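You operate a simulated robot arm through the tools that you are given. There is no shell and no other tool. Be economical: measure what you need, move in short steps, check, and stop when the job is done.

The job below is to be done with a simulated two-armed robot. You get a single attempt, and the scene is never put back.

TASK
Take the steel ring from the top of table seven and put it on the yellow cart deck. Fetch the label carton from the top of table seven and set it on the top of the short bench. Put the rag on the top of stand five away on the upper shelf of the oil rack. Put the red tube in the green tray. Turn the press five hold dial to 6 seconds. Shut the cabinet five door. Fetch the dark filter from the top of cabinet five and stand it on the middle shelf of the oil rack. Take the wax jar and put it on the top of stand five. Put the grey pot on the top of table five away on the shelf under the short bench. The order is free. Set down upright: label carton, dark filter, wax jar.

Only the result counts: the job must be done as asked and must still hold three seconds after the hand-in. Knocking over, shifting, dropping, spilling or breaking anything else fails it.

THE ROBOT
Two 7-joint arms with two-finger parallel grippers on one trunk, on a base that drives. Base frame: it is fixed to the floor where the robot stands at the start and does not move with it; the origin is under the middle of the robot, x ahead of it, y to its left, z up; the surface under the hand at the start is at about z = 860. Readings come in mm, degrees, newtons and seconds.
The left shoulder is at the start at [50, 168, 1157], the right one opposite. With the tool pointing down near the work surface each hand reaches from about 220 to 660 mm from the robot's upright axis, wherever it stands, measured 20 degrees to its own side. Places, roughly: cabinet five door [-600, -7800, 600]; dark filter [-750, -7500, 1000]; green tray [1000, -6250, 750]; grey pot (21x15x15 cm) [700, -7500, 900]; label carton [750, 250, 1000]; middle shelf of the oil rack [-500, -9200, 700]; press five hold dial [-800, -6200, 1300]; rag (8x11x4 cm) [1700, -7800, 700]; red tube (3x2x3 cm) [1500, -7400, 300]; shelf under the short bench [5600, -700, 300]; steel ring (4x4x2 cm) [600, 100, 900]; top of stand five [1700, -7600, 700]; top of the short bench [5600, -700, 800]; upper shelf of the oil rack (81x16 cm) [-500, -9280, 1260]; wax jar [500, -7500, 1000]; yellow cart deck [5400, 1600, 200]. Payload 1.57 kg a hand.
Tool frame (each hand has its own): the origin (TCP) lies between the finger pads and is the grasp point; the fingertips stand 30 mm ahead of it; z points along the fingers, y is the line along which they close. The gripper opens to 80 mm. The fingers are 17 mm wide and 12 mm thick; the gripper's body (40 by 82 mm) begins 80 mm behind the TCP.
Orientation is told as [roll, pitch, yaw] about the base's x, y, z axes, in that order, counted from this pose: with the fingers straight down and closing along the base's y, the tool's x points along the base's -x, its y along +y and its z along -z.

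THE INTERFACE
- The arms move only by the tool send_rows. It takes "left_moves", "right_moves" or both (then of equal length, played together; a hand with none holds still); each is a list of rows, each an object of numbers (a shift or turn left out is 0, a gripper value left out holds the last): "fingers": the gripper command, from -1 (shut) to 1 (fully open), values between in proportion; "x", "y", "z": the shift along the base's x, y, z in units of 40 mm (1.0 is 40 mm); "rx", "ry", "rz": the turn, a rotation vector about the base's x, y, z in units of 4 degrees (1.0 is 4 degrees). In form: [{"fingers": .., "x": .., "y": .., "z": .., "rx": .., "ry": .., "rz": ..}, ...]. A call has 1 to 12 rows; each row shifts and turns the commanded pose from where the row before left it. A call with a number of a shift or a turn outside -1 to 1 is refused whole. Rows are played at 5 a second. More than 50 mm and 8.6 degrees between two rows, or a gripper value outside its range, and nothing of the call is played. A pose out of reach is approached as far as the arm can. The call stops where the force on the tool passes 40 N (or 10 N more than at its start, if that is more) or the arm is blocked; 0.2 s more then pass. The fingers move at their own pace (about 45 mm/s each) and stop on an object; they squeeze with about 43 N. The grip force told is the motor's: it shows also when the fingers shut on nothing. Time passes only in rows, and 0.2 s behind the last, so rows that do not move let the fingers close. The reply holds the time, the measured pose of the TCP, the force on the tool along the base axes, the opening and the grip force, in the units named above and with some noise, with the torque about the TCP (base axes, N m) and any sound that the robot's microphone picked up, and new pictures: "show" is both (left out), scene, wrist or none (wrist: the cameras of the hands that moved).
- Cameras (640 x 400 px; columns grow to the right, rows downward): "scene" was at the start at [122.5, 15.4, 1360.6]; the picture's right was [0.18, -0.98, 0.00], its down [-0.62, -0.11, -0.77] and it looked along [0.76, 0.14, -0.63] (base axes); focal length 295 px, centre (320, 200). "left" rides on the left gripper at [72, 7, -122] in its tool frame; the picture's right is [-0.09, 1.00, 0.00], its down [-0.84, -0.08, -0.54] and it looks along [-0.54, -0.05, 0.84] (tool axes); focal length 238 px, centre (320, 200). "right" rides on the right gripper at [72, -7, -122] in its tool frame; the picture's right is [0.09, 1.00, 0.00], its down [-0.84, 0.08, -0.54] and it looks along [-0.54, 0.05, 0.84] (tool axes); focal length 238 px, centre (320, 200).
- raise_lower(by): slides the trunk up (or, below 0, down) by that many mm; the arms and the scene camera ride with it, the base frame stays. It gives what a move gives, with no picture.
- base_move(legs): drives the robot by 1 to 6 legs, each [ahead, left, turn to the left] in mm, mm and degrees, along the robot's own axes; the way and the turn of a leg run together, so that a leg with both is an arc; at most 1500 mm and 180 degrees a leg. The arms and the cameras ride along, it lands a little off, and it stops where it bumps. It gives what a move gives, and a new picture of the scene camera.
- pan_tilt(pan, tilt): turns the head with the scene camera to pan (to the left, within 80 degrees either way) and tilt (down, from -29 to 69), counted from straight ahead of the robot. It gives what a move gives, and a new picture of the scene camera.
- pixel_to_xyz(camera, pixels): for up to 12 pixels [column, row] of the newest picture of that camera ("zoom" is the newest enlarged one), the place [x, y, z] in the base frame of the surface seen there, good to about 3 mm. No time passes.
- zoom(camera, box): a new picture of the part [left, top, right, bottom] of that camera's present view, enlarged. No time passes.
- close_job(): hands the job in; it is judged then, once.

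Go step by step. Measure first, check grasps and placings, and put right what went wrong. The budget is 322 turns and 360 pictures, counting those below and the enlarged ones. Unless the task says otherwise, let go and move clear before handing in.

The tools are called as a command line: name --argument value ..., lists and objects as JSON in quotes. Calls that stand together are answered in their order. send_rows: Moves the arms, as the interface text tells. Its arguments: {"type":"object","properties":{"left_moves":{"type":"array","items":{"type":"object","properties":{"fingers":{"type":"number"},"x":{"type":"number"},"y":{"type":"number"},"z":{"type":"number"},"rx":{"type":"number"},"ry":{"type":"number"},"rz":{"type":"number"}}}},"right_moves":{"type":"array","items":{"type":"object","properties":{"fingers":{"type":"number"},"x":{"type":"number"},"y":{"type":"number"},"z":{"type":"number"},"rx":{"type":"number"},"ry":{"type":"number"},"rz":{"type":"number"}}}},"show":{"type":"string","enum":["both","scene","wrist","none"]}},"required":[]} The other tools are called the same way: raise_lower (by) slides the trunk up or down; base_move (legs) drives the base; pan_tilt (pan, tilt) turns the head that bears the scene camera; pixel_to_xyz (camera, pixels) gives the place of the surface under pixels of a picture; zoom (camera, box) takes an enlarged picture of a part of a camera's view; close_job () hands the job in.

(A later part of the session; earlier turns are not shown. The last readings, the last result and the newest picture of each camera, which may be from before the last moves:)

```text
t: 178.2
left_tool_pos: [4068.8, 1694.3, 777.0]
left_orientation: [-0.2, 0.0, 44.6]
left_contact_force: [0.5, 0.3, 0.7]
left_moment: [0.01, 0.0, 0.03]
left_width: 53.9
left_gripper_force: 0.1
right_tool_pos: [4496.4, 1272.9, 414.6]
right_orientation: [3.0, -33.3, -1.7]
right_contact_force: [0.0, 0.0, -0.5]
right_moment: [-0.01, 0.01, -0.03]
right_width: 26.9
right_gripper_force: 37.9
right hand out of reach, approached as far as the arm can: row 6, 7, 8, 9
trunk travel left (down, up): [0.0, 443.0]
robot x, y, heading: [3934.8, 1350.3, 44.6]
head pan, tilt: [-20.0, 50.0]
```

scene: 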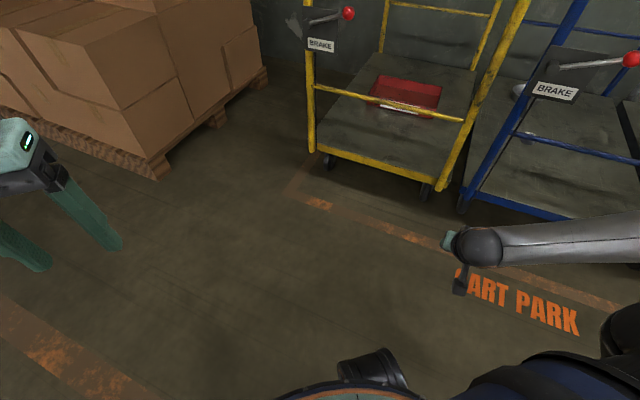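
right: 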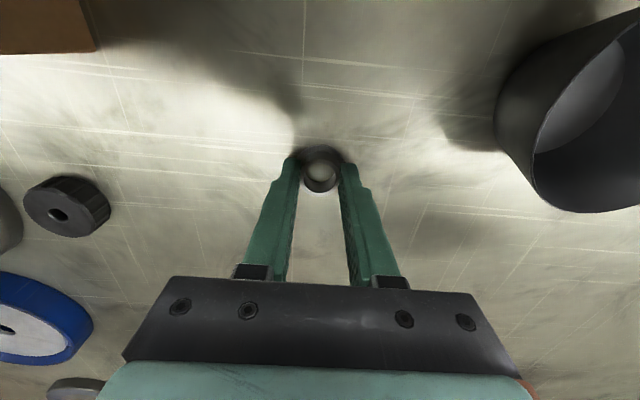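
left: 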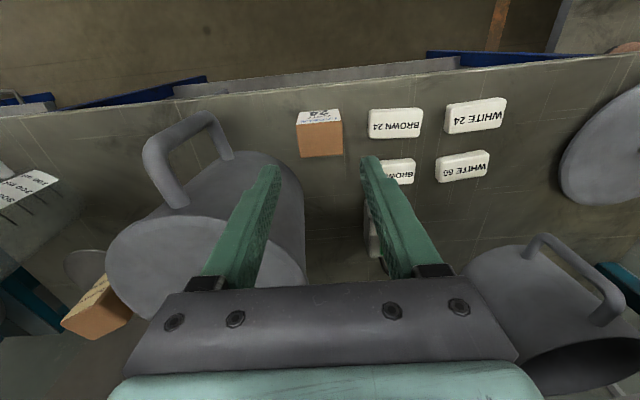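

This posture hits wrist limits. Better idea: heading 0, tool straight down, wrist just past the bar, forearm sloping through the window. Undo the pitch, turn back, and test that pose in free air.

send_rows --right_moves '[{"ry": 1, "z": 0.5}, {"ry": 1, "z": 0.5}, {"ry": 1, "z": 0.5}, {"ry": 1, "z": 0.5}, {"ry": 1, "z": 0.5}, {"ry": 1, "z": 0.5}, {"ry": 1, "rx": -0.7}, {"ry": 1, "rz": 0.4}]' --show "none"

base_move --legs '[[0, 0, -44.7]]'

```text
t: 180.0
left_tool_pos: [4068.8, 1694.6, 777.8]
left_orientation: [0.0, 0.1, 44.6]
left_contact_force: [-0.2, -0.2, -1.0]
left_moment: [-0.02, -0.01, -0.03]
left_width: 54.0
left_gripper_force: 0.0
right_tool_pos: [4497.1, 1273.3, 534.4]
right_orientation: [-0.6, -1.3, 0.7]
right_contact_force: [-0.4, -1.0, -0.6]
right_moment: [0.01, -0.02, 0.02]
right_width: 26.9
right_gripper_force: 38.2
trunk travel left (down, up): [0.0, 443.0]
robot x, y, heading: [3931.3, 1346.7, 44.8]
head pan, tilt: [-20.0, 50.0]
```

```text
t: 182.5
left_tool_pos: [4275.2, 1497.9, 777.2]
left_orientation: [0.0, 0.0, -0.3]
left_contact_force: [-0.2, 0.2, 0.2]
left_moment: [0.01, -0.02, -0.02]
left_width: 54.1
left_gripper_force: 0.1
right_tool_pos: [4281.5, 896.8, 534.2]
right_orientation: [-0.6, -1.4, -44.5]
right_contact_force: [0.2, -0.4, -0.5]
right_moment: [0.02, -0.01, 0.0]
right_width: 27.2
right_gripper_force: 38.1
trunk travel left (down, up): [0.0, 443.0]
robot x, y, heading: [3936.0, 1341.5, -0.1]
head pan, tilt: [-20.0, 50.0]
```

scene: 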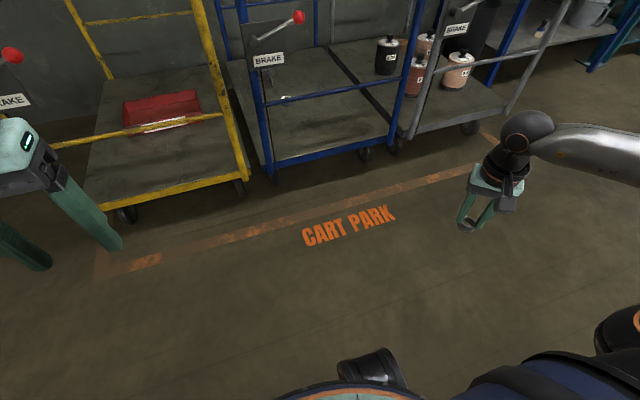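

Bring the right hand to straight ahead of its shoulder (rel 440, −168), lowering to z≈280.

send_rows --right_moves '[{"y": 0.58, "rz": 0.93}, {"y": 0.58, "rz": 0.93}, {"y": 0.58, "rz": 0.93}, {"y": 0.58, "rz": 0.93}, {"y": 0.58, "rz": 0.93}, {"y": 0.58, "rz": 0.93}, {"y": 0.58, "rz": 0.93}, {"y": 0.58, "rz": 0.93}, {"y": 0.58, "rz": 0.93}, {"y": 0.58, "rz": 0.93}, {"y": 0.58, "rz": 0.93}, {"y": 0.58, "rz": 0.93}]' --show "none"

send_rows --right_moves '[{"x": 0.4, "z": -0.7}, {"x": 0.4, "z": -0.7}, {"x": 0.4, "z": -0.7}, {"x": 0.4, "z": -0.7}, {"x": 0.4, "z": -0.7}, {"x": 0.4, "z": -0.7}, {"z": -0.7}, {"z": -0.7}, {"z": -0.7}]' --show "scene"

```text
t: 185.1
left_tool_pos: [4274.9, 1497.5, 778.8]
left_orientation: [0.0, 0.0, -0.4]
left_contact_force: [-0.2, 0.3, -0.1]
left_moment: [0.04, 0.01, -0.03]
left_width: 54.0
left_gripper_force: 0.0
right_tool_pos: [4282.0, 1176.1, 536.2]
right_orientation: [-0.5, -1.3, 0.3]
right_contact_force: [0.0, -0.1, -0.6]
right_moment: [0.01, -0.02, 0.01]
right_width: 27.1
right_gripper_force: 37.9
trunk travel left (down, up): [0.0, 443.0]
robot x, y, heading: [3930.8, 1343.8, -0.1]
head pan, tilt: [-20.0, 50.0]
```

```text
t: 187.1
left_tool_pos: [4275.5, 1497.1, 777.1]
left_orientation: [0.0, 0.0, -0.3]
left_contact_force: [-0.2, 0.0, -0.1]
left_moment: [0.02, -0.01, 0.03]
left_width: 54.0
left_gripper_force: 0.1
right_tool_pos: [4378.0, 1177.1, 281.9]
right_orientation: [-0.6, -1.4, 0.2]
right_contact_force: [0.5, 0.0, 0.1]
right_moment: [-0.03, -0.02, 0.02]
right_width: 27.1
right_gripper_force: 37.7
trunk travel left (down, up): [0.0, 443.0]
robot x, y, heading: [3933.6, 1346.7, -0.2]
head pan, tilt: [-20.0, 50.0]
```

scene: 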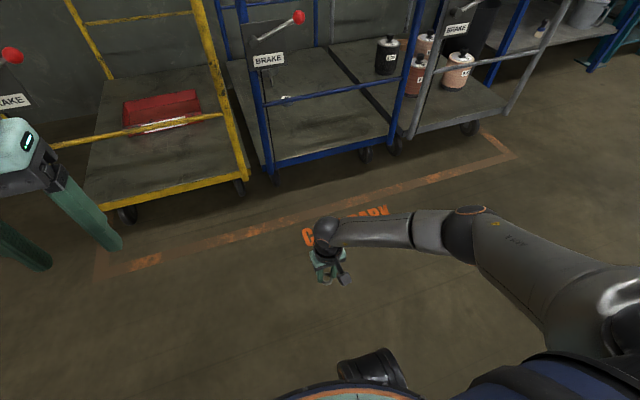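

Reached (rel 444, −168, z 282). Measure the arm's shape.

pixel_to_xyz --camera "scene" --pixels '[[327, 232], [360, 235], [400, 230], [430, 228], [465, 215], [465, 245], [510, 260], [560, 300], [345, 275], [380, 243]]'

zoom --camera "scene" --box '[290, 190, 490, 315]'

```text
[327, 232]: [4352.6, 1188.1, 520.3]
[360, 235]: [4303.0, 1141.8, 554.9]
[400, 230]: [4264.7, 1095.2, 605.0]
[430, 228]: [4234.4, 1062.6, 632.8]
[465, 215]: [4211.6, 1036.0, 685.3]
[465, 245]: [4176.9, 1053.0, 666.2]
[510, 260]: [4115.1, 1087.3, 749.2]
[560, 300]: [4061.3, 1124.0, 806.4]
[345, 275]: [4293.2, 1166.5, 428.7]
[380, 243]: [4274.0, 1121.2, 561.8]
```

```text
3.20 times, centred on (390, 252) of scene
```

zoom: 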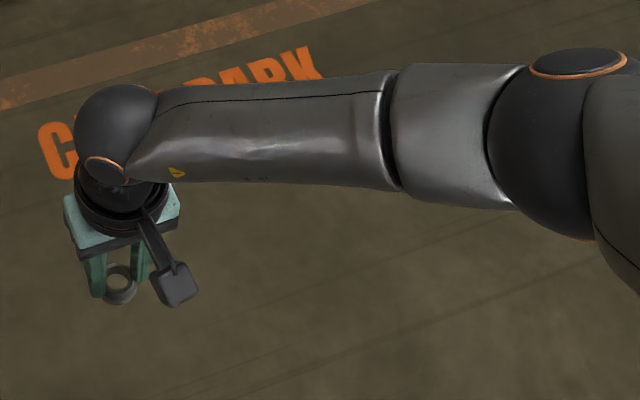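

The forearm shape is known. Best pose: trunk +48, hand ~470 ahead, arm nearly straight. Test it.

raise_lower --by 48

send_rows --right_moves '[{"x": 0.3, "z": -0.4, "rx": 0.15, "ry": 0.3}, {"x": 0.35, "z": -0.4}, {"z": -0.4}]' --show "scene"

pixel_to_xyz --camera "scene" --pixels '[[327, 225], [350, 230], [370, 230], [390, 230], [410, 230], [430, 228], [450, 228], [470, 235], [490, 245], [510, 260], [530, 280]]'

```text
t: 188.0
left_tool_pos: [4276.1, 1498.6, 825.0]
left_orientation: [0.0, 0.1, -0.3]
left_contact_force: [0.8, -0.8, 0.5]
left_moment: [0.02, 0.02, 0.0]
left_width: 54.1
left_gripper_force: 0.0
right_tool_pos: [4378.3, 1177.7, 331.5]
right_orientation: [-0.6, -1.4, 0.3]
right_contact_force: [-0.1, 0.3, 0.0]
right_moment: [0.02, -0.01, -0.02]
right_width: 27.0
right_gripper_force: 37.4
trunk travel left (down, up): [-48.0, 395.0]
robot x, y, heading: [3935.2, 1348.6, -0.1]
head pan, tilt: [-20.0, 50.0]
```

```text
t: 188.8
left_tool_pos: [4275.1, 1498.5, 824.6]
left_orientation: [0.0, 0.0, -0.4]
left_contact_force: [-0.2, -0.4, 0.3]
left_moment: [0.05, 0.02, 0.02]
left_width: 53.8
left_gripper_force: 0.0
right_tool_pos: [4404.3, 1177.8, 283.5]
right_orientation: [0.1, -0.2, 0.1]
right_contact_force: [0.5, -0.7, 0.0]
right_moment: [-0.03, 0.01, 0.0]
right_width: 27.2
right_gripper_force: 37.4
trunk travel left (down, up): [-48.0, 395.0]
robot x, y, heading: [3934.9, 1344.4, -0.5]
head pan, tilt: [-20.0, 50.0]
```

scene: 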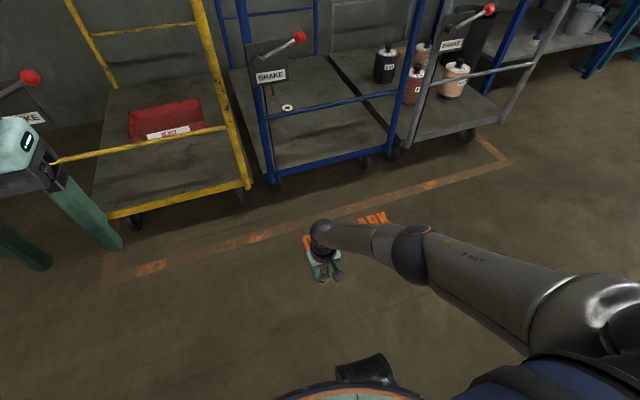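

```text
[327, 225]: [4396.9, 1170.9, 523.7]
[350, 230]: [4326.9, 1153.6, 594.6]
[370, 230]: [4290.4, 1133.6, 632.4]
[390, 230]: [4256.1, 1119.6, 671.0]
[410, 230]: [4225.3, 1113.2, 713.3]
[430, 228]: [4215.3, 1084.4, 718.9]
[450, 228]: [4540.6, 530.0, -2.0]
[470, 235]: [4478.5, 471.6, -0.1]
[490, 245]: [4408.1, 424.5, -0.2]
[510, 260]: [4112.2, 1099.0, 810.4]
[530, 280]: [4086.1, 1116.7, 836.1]
```

The arm is now almost straight; it should pass the window with the plane ~175 mm behind the TCP. For lateral clearance I need the axis at y≈1655; check how far the left elbow sticks out.

pan_tilt --pan 55 --tilt 45

pixel_to_xyz --camera "scene" --pixels '[[100, 150], [150, 150], [200, 150], [250, 150], [300, 150], [350, 150], [200, 220], [250, 220], [300, 220], [150, 250], [200, 300], [300, 100]]'

```text
t: 190.2
left_tool_pos: [4275.1, 1498.1, 824.8]
left_orientation: [0.0, 0.0, -0.3]
left_contact_force: [-0.3, -0.2, 0.0]
left_moment: [-0.02, 0.02, 0.0]
left_width: 54.0
left_gripper_force: 0.1
right_tool_pos: [4404.6, 1177.1, 284.1]
right_orientation: [0.0, -0.2, 0.3]
right_contact_force: [0.1, -0.2, 0.3]
right_moment: [-0.01, -0.01, 0.02]
right_width: 26.9
right_gripper_force: 36.9
trunk travel left (down, up): [-48.0, 395.0]
robot x, y, heading: [3932.0, 1344.3, -0.3]
head pan, tilt: [55.0, 45.0]
```

scene: 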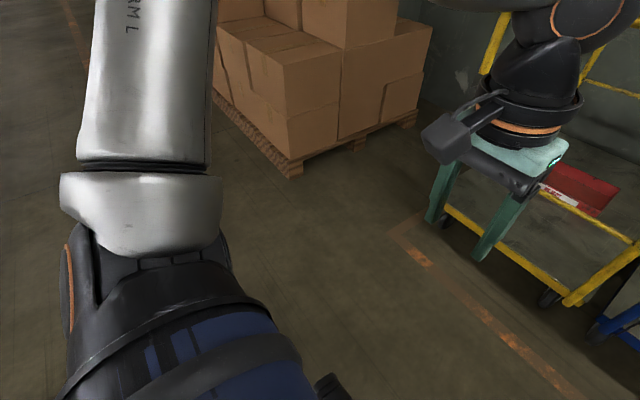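

```text
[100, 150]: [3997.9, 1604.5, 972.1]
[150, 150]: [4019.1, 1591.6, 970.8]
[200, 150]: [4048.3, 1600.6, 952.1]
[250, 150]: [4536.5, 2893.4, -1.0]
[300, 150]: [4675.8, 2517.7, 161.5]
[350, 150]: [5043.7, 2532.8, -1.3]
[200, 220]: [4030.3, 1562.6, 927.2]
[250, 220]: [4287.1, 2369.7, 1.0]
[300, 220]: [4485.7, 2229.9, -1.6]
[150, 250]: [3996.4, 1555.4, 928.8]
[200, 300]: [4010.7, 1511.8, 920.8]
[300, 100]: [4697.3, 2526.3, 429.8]
```

pan_tilt --pan 60 --tilt 15

pixel_to_xyz --camera "scene" --pixels '[[200, 200], [250, 150], [200, 150], [220, 120], [260, 120], [300, 150], [350, 150], [250, 180], [230, 240], [400, 150], [250, 100], [300, 120]]'

```text
t: 191.2
left_tool_pos: [4274.3, 1497.5, 824.9]
left_orientation: [-0.1, -0.1, -0.3]
left_contact_force: [-0.9, -0.4, 0.0]
left_moment: [0.02, -0.01, 0.0]
left_width: 54.1
left_gripper_force: 0.1
right_tool_pos: [4404.4, 1176.5, 283.7]
right_orientation: [0.0, -0.3, 0.3]
right_contact_force: [-0.4, -0.8, -0.7]
right_moment: [0.02, 0.01, 0.03]
right_width: 26.9
right_gripper_force: 37.8
trunk travel left (down, up): [-48.0, 395.0]
robot x, y, heading: [3935.2, 1346.0, -0.0]
head pan, tilt: [60.0, 15.0]
```

scene: 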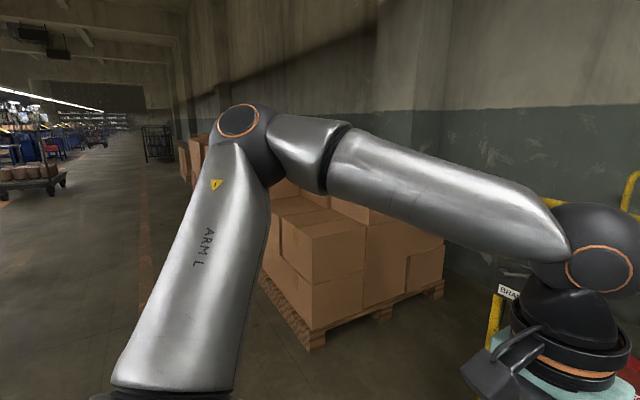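

```text
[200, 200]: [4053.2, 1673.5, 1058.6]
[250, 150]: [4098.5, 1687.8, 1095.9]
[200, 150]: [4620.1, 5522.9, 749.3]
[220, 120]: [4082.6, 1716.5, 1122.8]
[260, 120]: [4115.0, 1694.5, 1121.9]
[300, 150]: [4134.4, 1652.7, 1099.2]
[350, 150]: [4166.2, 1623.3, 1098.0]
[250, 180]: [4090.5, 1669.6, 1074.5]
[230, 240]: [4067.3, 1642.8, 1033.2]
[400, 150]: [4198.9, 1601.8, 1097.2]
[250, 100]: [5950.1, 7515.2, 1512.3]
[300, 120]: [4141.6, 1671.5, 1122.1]
```

Left elbow sticks out ~440, the boundary is near y≈2087. With heading ≈12° the geometry fits (axis y≈1612). Tuck the left hand back and up, raise the trunk 300, and position.

send_rows --left_moves '[{"x": -0.7, "z": 0.9}, {"x": -0.7, "z": 0.9}, {"x": -0.7, "z": 0.9}, {"x": -0.7, "z": 0.9}, {"x": -0.7}]' --show "none"

raise_lower --by 300

base_move --legs '[[0, 0, 12], [0, 270, 0]]'

pan_tilt --pan -12 --tilt 35

```text
t: 192.4
left_tool_pos: [4135.4, 1497.4, 969.6]
left_orientation: [0.0, -0.1, -0.4]
left_contact_force: [0.9, -0.4, 0.0]
left_moment: [0.04, -0.01, 0.01]
left_width: 53.9
left_gripper_force: 0.0
right_tool_pos: [4403.8, 1177.2, 283.2]
right_orientation: [0.1, -0.2, 0.3]
right_contact_force: [-0.1, 0.7, -0.7]
right_moment: [0.03, -0.01, 0.01]
right_width: 27.2
right_gripper_force: 37.7
trunk travel left (down, up): [-48.0, 395.0]
robot x, y, heading: [3932.6, 1341.8, -0.2]
head pan, tilt: [60.0, 15.0]
```

```text
t: 195.4
left_tool_pos: [4136.3, 1498.3, 1267.9]
left_orientation: [0.0, 0.0, -0.3]
left_contact_force: [-0.6, -0.2, 0.5]
left_moment: [0.02, -0.04, 0.0]
left_width: 54.1
left_gripper_force: 0.1
right_tool_pos: [4404.7, 1176.4, 582.9]
right_orientation: [0.1, -0.2, 0.3]
right_contact_force: [-0.2, -0.4, -0.5]
right_moment: [0.01, 0.04, 0.02]
right_width: 27.0
right_gripper_force: 37.6
trunk travel left (down, up): [-348.0, 95.0]
robot x, y, heading: [3934.4, 1345.1, -0.3]
head pan, tilt: [60.0, 15.0]
```

```text
t: 199.1
left_tool_pos: [4045.8, 1796.9, 1268.1]
left_orientation: [0.0, 0.0, 11.6]
left_contact_force: [0.4, 0.3, 0.6]
left_moment: [-0.01, -0.02, -0.04]
left_width: 53.8
left_gripper_force: 0.0
right_tool_pos: [4374.2, 1541.5, 583.0]
right_orientation: [0.1, -0.2, 12.2]
right_contact_force: [0.8, -0.5, 0.7]
right_moment: [0.03, 0.02, 0.04]
right_width: 27.2
right_gripper_force: 37.3
trunk travel left (down, up): [-348.0, 95.0]
robot x, y, heading: [3881.4, 1608.7, 11.8]
head pan, tilt: [60.0, 15.0]
```

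scene: 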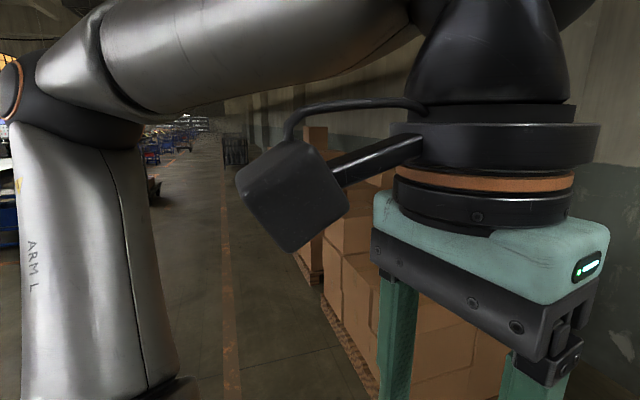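

```text
t: 200.5
left_tool_pos: [4049.6, 1799.8, 1265.7]
left_orientation: [0.3, -0.4, 12.0]
left_contact_force: [47.7, -4.7, -59.3]
left_moment: [1.89, 0.9, 1.5]
left_width: 54.3
left_gripper_force: 0.1
right_tool_pos: [4374.9, 1539.9, 582.3]
right_orientation: [0.1, -0.3, 12.2]
right_contact_force: [0.1, 0.8, -0.6]
right_moment: [-0.01, 0.01, 0.01]
right_width: 27.2
right_gripper_force: 37.8
trunk travel left (down, up): [-348.0, 95.0]
robot x, y, heading: [3880.7, 1610.8, 12.0]
head pan, tilt: [-12.0, 35.0]
```

scene: 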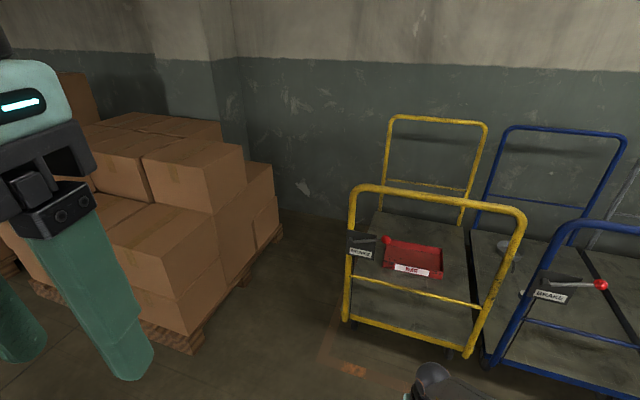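

The left hand touches the head. Move it forward-left a bit to relieve, and measure the cart's bar, posts and brake.

send_rows --left_moves '[{"x": 0.8, "y": 0.3}, {"x": 0.8, "y": 0.2}]' --show "scene"

zoom --camera "scene" --box '[330, 160, 540, 380]'

pixel_to_xyz --camera "scene" --pixels '[[351, 235], [349, 280], [500, 270], [521, 220], [430, 195], [430, 293], [400, 286], [470, 300], [362, 242], [347, 246], [374, 252], [378, 240]]'

```text
t: 201.1
left_tool_pos: [4109.5, 1818.9, 1268.2]
left_orientation: [0.0, -0.1, 11.5]
left_contact_force: [-0.3, 0.5, -0.3]
left_moment: [0.02, 0.01, 0.01]
left_width: 53.9
left_gripper_force: 0.0
right_tool_pos: [4373.6, 1539.7, 582.3]
right_orientation: [0.0, -0.3, 12.2]
right_contact_force: [0.8, 0.2, 0.7]
right_moment: [0.0, 0.0, 0.0]
right_width: 26.8
right_gripper_force: 37.4
trunk travel left (down, up): [-348.0, 95.0]
robot x, y, heading: [3876.8, 1609.6, 12.1]
head pan, tilt: [-12.0, 35.0]
```

scene: 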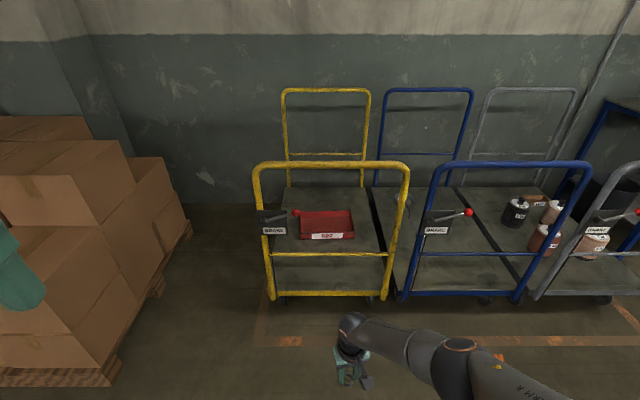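

```text
1.82 times, centred on (435, 270) of scene
```

zoom: 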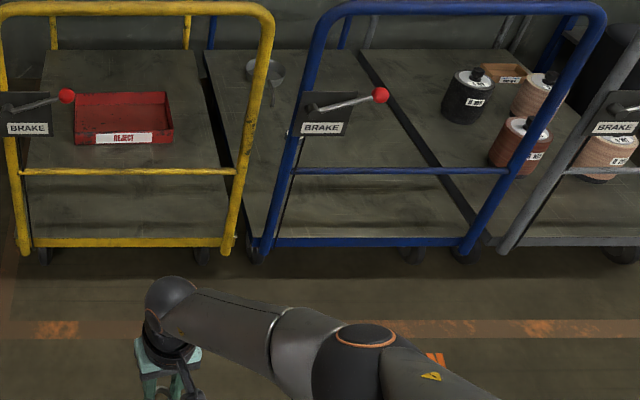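

```text
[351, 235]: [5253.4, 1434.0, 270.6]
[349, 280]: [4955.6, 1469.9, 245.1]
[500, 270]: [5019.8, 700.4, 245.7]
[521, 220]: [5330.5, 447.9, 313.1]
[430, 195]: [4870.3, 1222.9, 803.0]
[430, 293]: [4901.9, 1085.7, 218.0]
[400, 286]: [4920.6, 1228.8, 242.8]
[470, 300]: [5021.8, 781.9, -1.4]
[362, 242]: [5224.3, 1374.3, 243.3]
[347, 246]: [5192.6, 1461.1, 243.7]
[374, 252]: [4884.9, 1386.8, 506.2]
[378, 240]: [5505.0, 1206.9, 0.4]
```

The view shifted back; measure again on the new picture.

pixel_to_xyz --camera "scene" --pixels '[[330, 164], [320, 254], [360, 254], [403, 200], [394, 250], [387, 290], [258, 190], [266, 240], [273, 230], [288, 230], [297, 213], [330, 294]]'

zoom --camera "scene" --box '[240, 150, 420, 310]'

```text
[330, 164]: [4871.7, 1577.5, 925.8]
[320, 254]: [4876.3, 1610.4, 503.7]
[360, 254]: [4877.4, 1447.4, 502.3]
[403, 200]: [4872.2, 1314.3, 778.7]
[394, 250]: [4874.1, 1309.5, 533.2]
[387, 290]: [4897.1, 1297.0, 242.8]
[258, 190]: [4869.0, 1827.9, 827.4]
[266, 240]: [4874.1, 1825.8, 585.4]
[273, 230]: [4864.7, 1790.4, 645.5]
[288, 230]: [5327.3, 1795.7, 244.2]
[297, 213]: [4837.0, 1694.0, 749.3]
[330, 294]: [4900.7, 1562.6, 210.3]
```

```text
2.50 times, centred on (330, 230) of scene
```

zoom: 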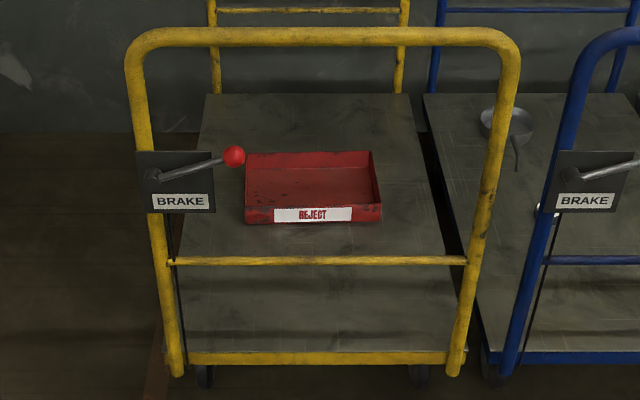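

Bar z≈503 at x≈4883, hoop underside ≈905, right post inner edge y≈1328, brake ball at y≈1690. Move in: first 400 mm along world +x.

base_move --legs '[[391, -83, 0]]'

```text
t: 203.6
left_tool_pos: [4508.7, 1816.4, 1269.0]
left_orientation: [0.1, 0.0, 11.6]
left_contact_force: [0.2, 0.2, 0.5]
left_moment: [0.01, 0.01, -0.02]
left_width: 54.0
left_gripper_force: 0.1
right_tool_pos: [4771.8, 1537.6, 582.1]
right_orientation: [0.0, -0.2, 12.2]
right_contact_force: [1.0, -0.2, -0.4]
right_moment: [-0.03, 0.01, -0.02]
right_width: 27.1
right_gripper_force: 37.3
trunk travel left (down, up): [-348.0, 95.0]
robot x, y, heading: [4277.7, 1603.2, 11.7]
head pan, tilt: [-12.0, 35.0]
```

scene: 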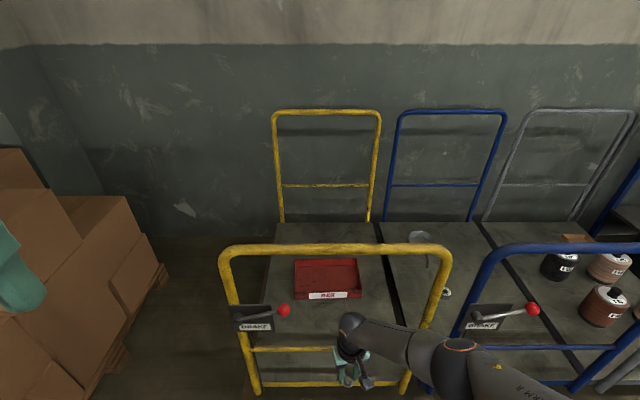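

On track. Next 155 mm so the fingers pass over the bar.

base_move --legs '[[152, -30, 0]]'

pan_tilt --pan -15 --tilt 50

```text
t: 205.0
left_tool_pos: [4662.5, 1816.2, 1267.9]
left_orientation: [0.2, 0.0, 11.5]
left_contact_force: [0.4, -0.3, -0.3]
left_moment: [0.01, 0.03, 0.04]
left_width: 54.0
left_gripper_force: 0.0
right_tool_pos: [4925.3, 1537.5, 583.2]
right_orientation: [0.0, -0.2, 12.0]
right_contact_force: [0.5, 0.0, -0.8]
right_moment: [0.0, -0.01, 0.02]
right_width: 27.0
right_gripper_force: 37.8
trunk travel left (down, up): [-348.0, 95.0]
robot x, y, heading: [4432.6, 1605.6, 11.7]
head pan, tilt: [-12.0, 35.0]
```

scene: 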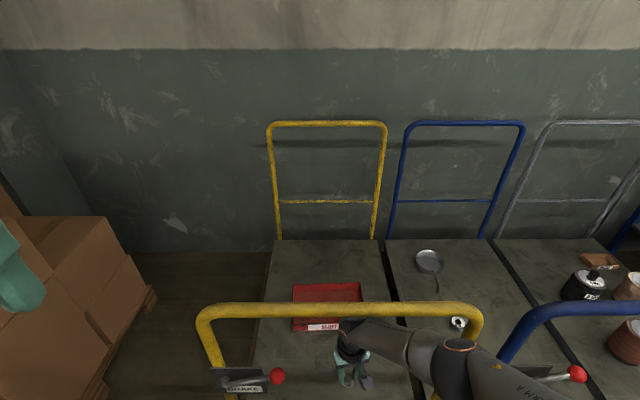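

```text
t: 205.8
left_tool_pos: [4662.3, 1817.2, 1269.2]
left_orientation: [0.0, -0.1, 11.5]
left_contact_force: [0.5, 1.0, 0.6]
left_moment: [0.01, -0.01, 0.01]
left_width: 54.0
left_gripper_force: 0.0
right_tool_pos: [4926.2, 1538.2, 584.5]
right_orientation: [-0.1, -0.2, 12.0]
right_contact_force: [-0.4, 0.2, 0.0]
right_moment: [0.06, 0.01, 0.0]
right_width: 27.0
right_gripper_force: 37.8
trunk travel left (down, up): [-348.0, 95.0]
robot x, y, heading: [4429.3, 1605.6, 11.7]
head pan, tilt: [-15.0, 50.0]
```

scene: 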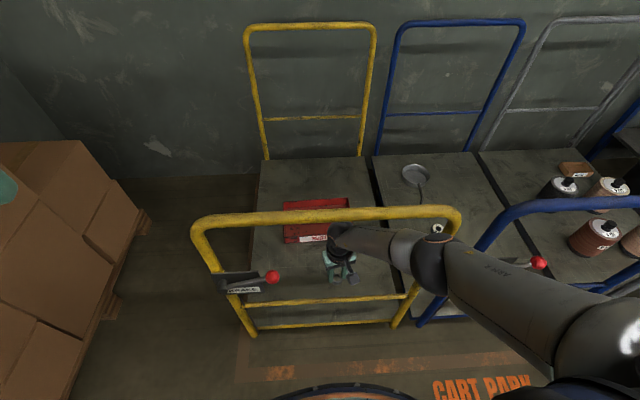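

Check elbow clearances from the right post: measure elbow points.

pixel_to_xyz --camera "scene" --pixels '[[335, 232], [365, 238], [395, 245], [415, 262], [430, 245], [430, 285], [455, 265], [480, 275], [520, 320], [460, 290], [400, 270], [353, 278]]'

zoom --camera "scene" --box '[300, 190, 500, 340]'

```text
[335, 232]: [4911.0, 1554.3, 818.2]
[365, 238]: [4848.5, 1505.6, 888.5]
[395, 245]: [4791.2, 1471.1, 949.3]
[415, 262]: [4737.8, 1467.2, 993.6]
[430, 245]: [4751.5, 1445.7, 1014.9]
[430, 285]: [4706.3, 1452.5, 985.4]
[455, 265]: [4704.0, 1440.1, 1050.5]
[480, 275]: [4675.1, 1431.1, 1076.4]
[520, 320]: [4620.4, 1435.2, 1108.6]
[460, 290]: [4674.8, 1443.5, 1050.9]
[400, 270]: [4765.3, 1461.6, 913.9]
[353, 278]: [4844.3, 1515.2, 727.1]
```

```text
2.67 times, centred on (400, 265) of scene
```

zoom: 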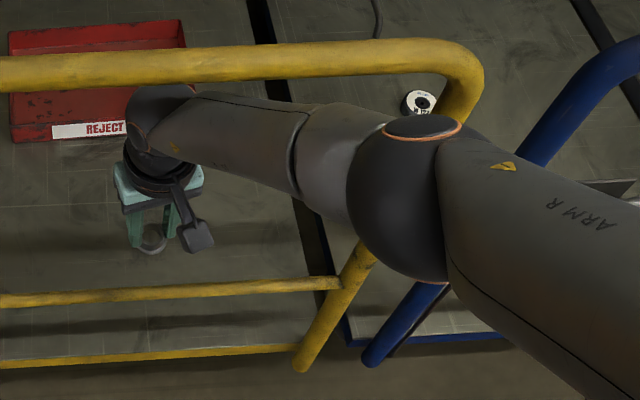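

Clearances look right (elbow ≈47 mm inside the post). Lower trunk by 100, then advance 73.

raise_lower --by -100

base_move --legs '[[73, -13, 0]]'

```text
t: 207.1
left_tool_pos: [4661.5, 1817.5, 1169.3]
left_orientation: [0.2, -0.2, 11.6]
left_contact_force: [0.3, 0.5, -0.8]
left_moment: [0.0, 0.01, 0.0]
left_width: 54.2
left_gripper_force: 0.0
right_tool_pos: [4925.4, 1538.7, 482.7]
right_orientation: [0.0, -0.2, 11.9]
right_contact_force: [0.6, -0.1, -1.0]
right_moment: [0.0, 0.0, 0.01]
right_width: 26.9
right_gripper_force: 38.1
trunk travel left (down, up): [-248.0, 195.0]
robot x, y, heading: [4432.2, 1608.2, 11.7]
head pan, tilt: [-15.0, 50.0]
```

```text
t: 208.2
left_tool_pos: [4737.0, 1818.7, 1168.3]
left_orientation: [0.2, -0.1, 11.5]
left_contact_force: [0.4, 0.0, -0.2]
left_moment: [0.01, 0.01, 0.02]
left_width: 54.3
left_gripper_force: 0.0
right_tool_pos: [5000.0, 1540.8, 481.6]
right_orientation: [0.1, -0.2, 12.2]
right_contact_force: [-0.4, 0.5, -0.2]
right_moment: [0.03, -0.01, 0.01]
right_width: 27.2
right_gripper_force: 37.7
trunk travel left (down, up): [-248.0, 195.0]
robot x, y, heading: [4506.3, 1609.7, 11.4]
head pan, tilt: [-15.0, 50.0]
```

scene: 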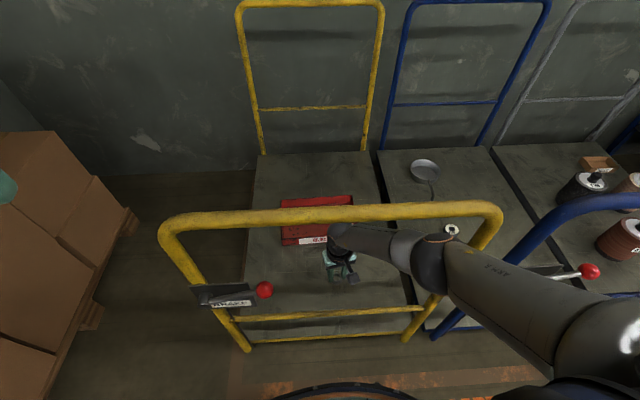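

P≈116 now. Lower 50, raise the left hand a bit, then advance 60.

raise_lower --by -50

send_rows --left_moves '[{"z": 0.9}, {"z": 0.6}]' --show "none"

base_move --legs '[[59, -13, 0]]'

zoom --camera "scene" --box '[290, 180, 510, 345]'

```text
t: 209.1
left_tool_pos: [4736.1, 1818.9, 1118.3]
left_orientation: [0.0, -0.1, 11.5]
left_contact_force: [-0.7, -0.1, -0.8]
left_moment: [-0.02, 0.0, -0.02]
left_width: 54.0
left_gripper_force: 0.1
right_tool_pos: [5000.1, 1539.8, 433.7]
right_orientation: [0.0, -0.2, 12.0]
right_contact_force: [0.9, 0.0, -0.7]
right_moment: [0.02, 0.01, -0.01]
right_width: 27.0
right_gripper_force: 37.4
trunk travel left (down, up): [-198.0, 245.0]
robot x, y, heading: [4504.2, 1609.0, 11.4]
head pan, tilt: [-15.0, 50.0]
```

```text
t: 209.7
left_tool_pos: [4735.4, 1819.8, 1179.5]
left_orientation: [0.1, 0.0, 11.5]
left_contact_force: [0.7, -0.3, -0.2]
left_moment: [0.02, 0.02, 0.05]
left_width: 54.1
left_gripper_force: 0.1
right_tool_pos: [4999.7, 1539.6, 433.1]
right_orientation: [0.1, -0.2, 12.0]
right_contact_force: [-0.2, 0.1, 0.4]
right_moment: [0.01, -0.02, 0.02]
right_width: 27.0
right_gripper_force: 37.9
trunk travel left (down, up): [-198.0, 245.0]
robot x, y, heading: [4501.8, 1607.2, 11.8]
head pan, tilt: [-15.0, 50.0]
```

```text
t: 210.6
left_tool_pos: [4795.6, 1818.2, 1178.2]
left_orientation: [0.1, 0.0, 11.4]
left_contact_force: [0.0, -0.9, 0.6]
left_moment: [0.0, -0.01, -0.04]
left_width: 54.1
left_gripper_force: 0.2
right_tool_pos: [5059.6, 1538.6, 433.4]
right_orientation: [0.0, -0.2, 12.0]
right_contact_force: [0.4, 0.2, -0.5]
right_moment: [0.0, 0.01, -0.02]
right_width: 26.9
right_gripper_force: 38.2
trunk travel left (down, up): [-198.0, 245.0]
robot x, y, heading: [4565.4, 1606.7, 11.6]
head pan, tilt: [-15.0, 50.0]
```

scene: 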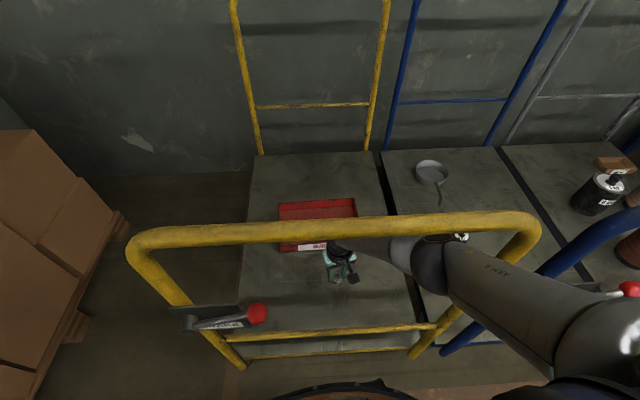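

```text
2.42 times, centred on (400, 262) of scene
```

zoom: 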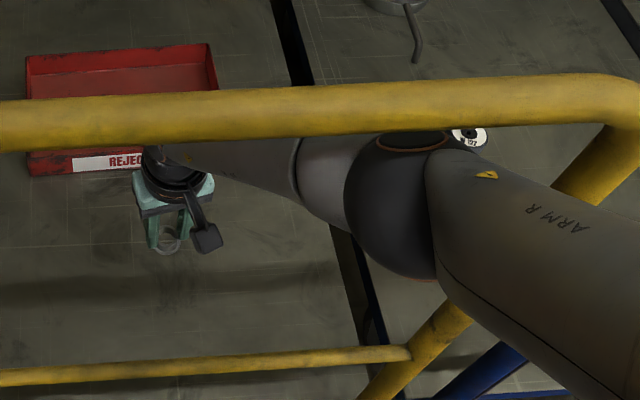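

Lower by 100, check the bar clearance.

raise_lower --by -105

zoom --camera "scene" --box '[290, 150, 530, 330]'

zoom --camera "right" --box '[0, 0, 640, 400]'

```text
t: 212.0
left_tool_pos: [4796.0, 1818.0, 1074.3]
left_orientation: [0.0, -0.1, 11.4]
left_contact_force: [-0.3, 0.1, -0.2]
left_moment: [-0.02, 0.02, 0.02]
left_width: 54.1
left_gripper_force: 0.0
right_tool_pos: [5060.1, 1538.8, 328.9]
right_orientation: [-0.1, -0.2, 12.0]
right_contact_force: [0.2, -0.6, 0.7]
right_moment: [-0.01, 0.0, -0.01]
right_width: 27.0
right_gripper_force: 37.9
trunk travel left (down, up): [-93.0, 350.0]
robot x, y, heading: [4564.8, 1607.8, 11.4]
head pan, tilt: [-15.0, 50.0]
```

```text
2.22 times, centred on (410, 240) of scene
```

zoom: 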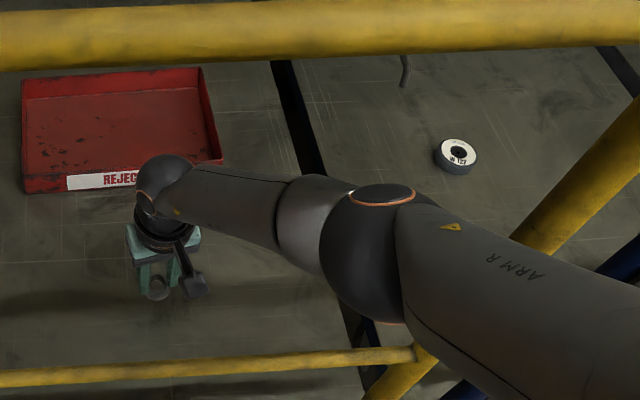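

```text
1.00 times, centred on (320, 200) of right (not enlarged: the box is as wide or as high as the picture)
```

zoom: 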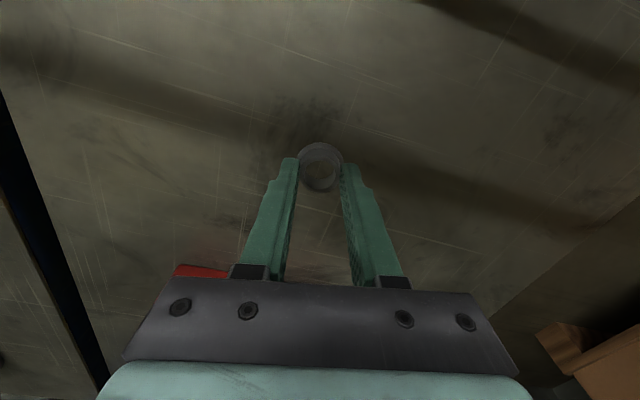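

Clear. Lower 42 more.

raise_lower --by -42

zoom --camera "right" --box '[220, 80, 420, 240]'

pixel_to_xyz --camera "zoom" --pixels '[[320, 200], [320, 320], [320, 100], [100, 100], [500, 100]]'

```text
t: 212.9
left_tool_pos: [4795.5, 1817.7, 1031.4]
left_orientation: [-0.1, -0.1, 11.4]
left_contact_force: [-0.7, 0.4, -0.2]
left_moment: [0.02, 0.0, 0.01]
left_width: 53.9
left_gripper_force: 0.0
right_tool_pos: [5059.5, 1538.8, 285.6]
right_orientation: [0.0, -0.1, 12.1]
right_contact_force: [-0.3, -0.6, -0.3]
right_moment: [0.04, 0.01, -0.02]
right_width: 27.1
right_gripper_force: 37.5
trunk travel left (down, up): [-51.0, 392.0]
robot x, y, heading: [4563.7, 1605.0, 11.5]
head pan, tilt: [-15.0, 50.0]
```

```text
2.50 times, centred on (320, 160) of right
```

zoom: 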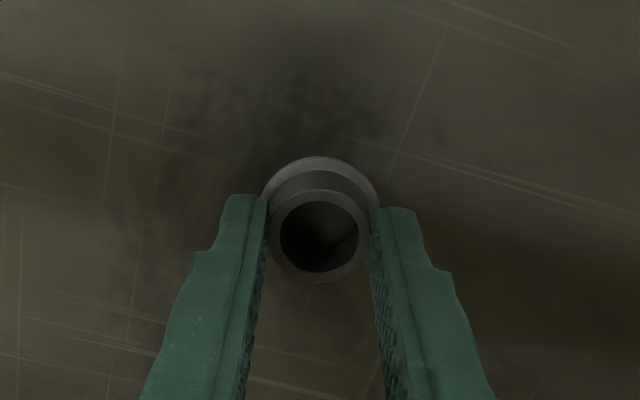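

```text
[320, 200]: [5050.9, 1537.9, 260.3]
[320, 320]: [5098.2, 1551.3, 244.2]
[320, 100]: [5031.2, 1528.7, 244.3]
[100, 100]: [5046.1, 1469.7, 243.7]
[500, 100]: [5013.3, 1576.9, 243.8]
```

Ring bottom is ~6 mm above the deck. Lower 5 more and open.

raise_lower --by -5

send_rows --right_moves '[{"fingers": 0.4}, {}, {}, {}]' --show "wrist"

```text
t: 213.4
left_tool_pos: [4793.4, 1818.8, 1027.8]
left_orientation: [0.0, -0.3, 11.4]
left_contact_force: [0.1, -0.2, 0.1]
left_moment: [0.03, -0.02, -0.02]
left_width: 54.0
left_gripper_force: 0.0
right_tool_pos: [5060.2, 1537.9, 283.2]
right_orientation: [0.0, -0.5, 11.9]
right_contact_force: [-4.5, -1.3, 25.9]
right_moment: [-0.09, 0.17, 0.03]
right_width: 27.2
right_gripper_force: 37.9
trunk travel left (down, up): [-46.0, 397.0]
robot x, y, heading: [4565.5, 1607.3, 11.3]
head pan, tilt: [-15.0, 50.0]
```

```text
t: 214.4
left_tool_pos: [4795.9, 1818.3, 1026.7]
left_orientation: [0.1, 0.0, 11.4]
left_contact_force: [0.5, -0.2, -0.1]
left_moment: [-0.01, 0.01, -0.02]
left_width: 53.7
left_gripper_force: 0.0
right_tool_pos: [5058.1, 1539.2, 281.9]
right_orientation: [0.0, -0.3, 12.0]
right_contact_force: [0.0, -0.2, -0.3]
right_moment: [0.03, 0.04, -0.03]
right_width: 56.2
right_gripper_force: 0.0
trunk travel left (down, up): [-46.0, 397.0]
robot x, y, heading: [4567.0, 1607.9, 11.7]
head pan, tilt: [-15.0, 50.0]
```

right: 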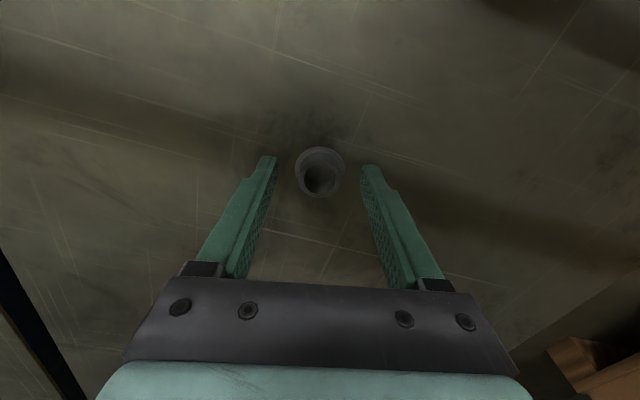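

Ring rests on the deck. Reverse the threading: up 152, back 60, up 50, back 73, up 100, back 500.

raise_lower --by 150

base_move --legs '[[-59, 13, 0]]'

raise_lower --by 50

base_move --legs '[[-72, 14, 0]]'

raise_lower --by 103

```text
t: 216.2
left_tool_pos: [4795.1, 1819.1, 1177.3]
left_orientation: [0.0, -0.1, 11.4]
left_contact_force: [0.6, 0.0, 0.4]
left_moment: [0.0, 0.03, 0.01]
left_width: 53.9
left_gripper_force: 0.0
right_tool_pos: [5059.3, 1538.8, 431.3]
right_orientation: [0.0, -0.3, 11.9]
right_contact_force: [0.1, 0.3, -0.5]
right_moment: [-0.02, -0.03, 0.01]
right_width: 56.1
right_gripper_force: 0.1
trunk travel left (down, up): [-196.0, 247.0]
robot x, y, heading: [4566.1, 1609.5, 11.4]
head pan, tilt: [-15.0, 50.0]
```

```text
t: 217.1
left_tool_pos: [4735.7, 1818.8, 1177.3]
left_orientation: [0.0, -0.1, 11.4]
left_contact_force: [0.1, -0.5, 0.1]
left_moment: [0.0, 0.03, 0.0]
left_width: 54.0
left_gripper_force: 0.1
right_tool_pos: [4997.8, 1540.2, 432.7]
right_orientation: [0.0, -0.2, 12.0]
right_contact_force: [0.6, -0.4, 0.2]
right_moment: [-0.02, -0.02, 0.0]
right_width: 56.1
right_gripper_force: 0.1
trunk travel left (down, up): [-196.0, 247.0]
robot x, y, heading: [4503.1, 1608.4, 11.6]
head pan, tilt: [-15.0, 50.0]
```

scene: 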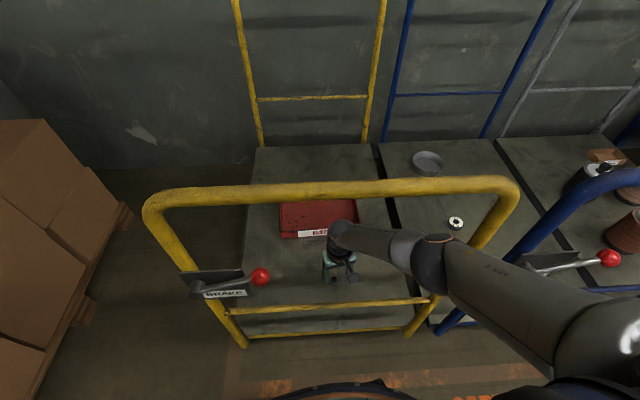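

```text
t: 218.1
left_tool_pos: [4735.5, 1819.5, 1226.3]
left_orientation: [0.0, 0.0, 11.5]
left_contact_force: [0.1, 0.7, 0.5]
left_moment: [0.01, 0.01, 0.03]
left_width: 54.0
left_gripper_force: 0.1
right_tool_pos: [5000.1, 1539.6, 481.4]
right_orientation: [0.0, -0.1, 12.1]
right_contact_force: [-0.2, 0.2, 0.1]
right_moment: [-0.01, -0.03, 0.0]
right_width: 56.1
right_gripper_force: 0.1
trunk travel left (down, up): [-246.0, 197.0]
robot x, y, heading: [4505.7, 1610.1, 11.4]
head pan, tilt: [-15.0, 50.0]
```

```text
t: 219.1
left_tool_pos: [4663.3, 1818.6, 1226.4]
left_orientation: [0.0, -0.1, 11.4]
left_contact_force: [-0.1, -0.6, 0.1]
left_moment: [0.0, -0.02, 0.01]
left_width: 53.9
left_gripper_force: 0.0
right_tool_pos: [4925.5, 1539.1, 481.2]
right_orientation: [0.1, -0.3, 11.9]
right_contact_force: [-0.4, 0.0, 0.7]
right_moment: [-0.02, -0.01, 0.01]
right_width: 55.9
right_gripper_force: 0.0
trunk travel left (down, up): [-246.0, 197.0]
robot x, y, heading: [4432.9, 1606.6, 11.6]
head pan, tilt: [-15.0, 50.0]
```

scene: 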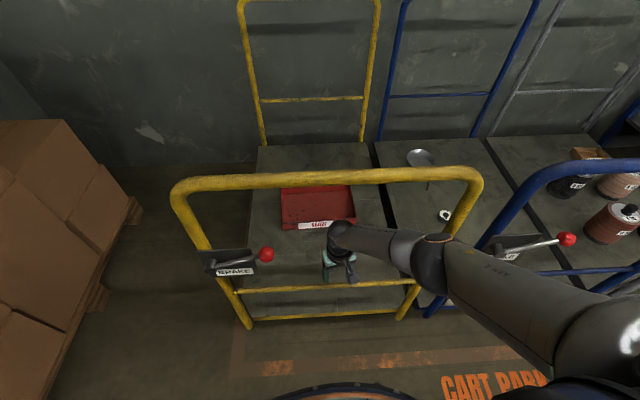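

```text
t: 220.4
left_tool_pos: [4662.8, 1818.4, 1329.5]
left_orientation: [0.0, 0.0, 11.5]
left_contact_force: [0.9, 0.0, 0.0]
left_moment: [-0.02, 0.03, 0.0]
left_width: 54.0
left_gripper_force: 0.0
right_tool_pos: [4926.7, 1539.4, 584.4]
right_orientation: [0.0, -0.2, 12.0]
right_contact_force: [-0.2, 0.6, -1.1]
right_moment: [-0.01, 0.02, -0.02]
right_width: 56.0
right_gripper_force: 0.0
trunk travel left (down, up): [-349.0, 94.0]
robot x, y, heading: [4433.0, 1608.5, 11.6]
head pan, tilt: [-15.0, 50.0]
```

Back out fully, then check the ring on the deck.

base_move --legs '[[-490, 102, 0]]'

zoom --camera "scene" --box '[200, 100, 480, 320]'

```text
t: 223.4
left_tool_pos: [4162.7, 1820.7, 1329.7]
left_orientation: [0.0, -0.1, 11.3]
left_contact_force: [-0.9, -0.4, -0.1]
left_moment: [0.0, -0.03, 0.01]
left_width: 54.0
left_gripper_force: 0.0
right_tool_pos: [4427.7, 1541.1, 585.4]
right_orientation: [0.0, -0.3, 12.1]
right_contact_force: [0.1, 0.8, 0.3]
right_moment: [0.0, 0.02, 0.03]
right_width: 56.0
right_gripper_force: 0.1
trunk travel left (down, up): [-349.0, 94.0]
robot x, y, heading: [3932.8, 1611.3, 11.5]
head pan, tilt: [-15.0, 50.0]
```

scene: 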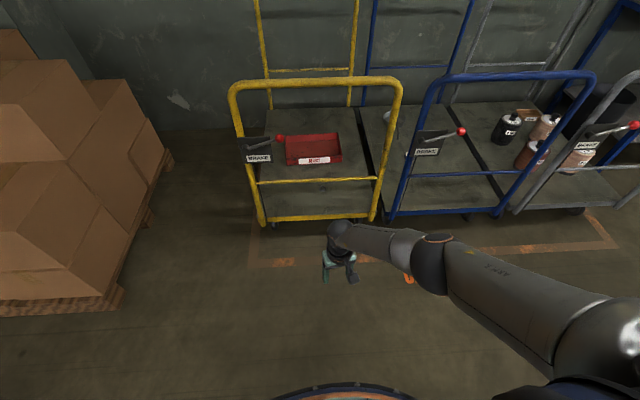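

```text
1.82 times, centred on (340, 210) of scene
```

zoom: 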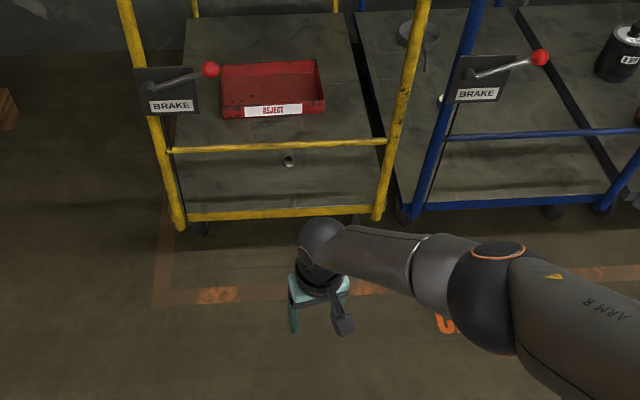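

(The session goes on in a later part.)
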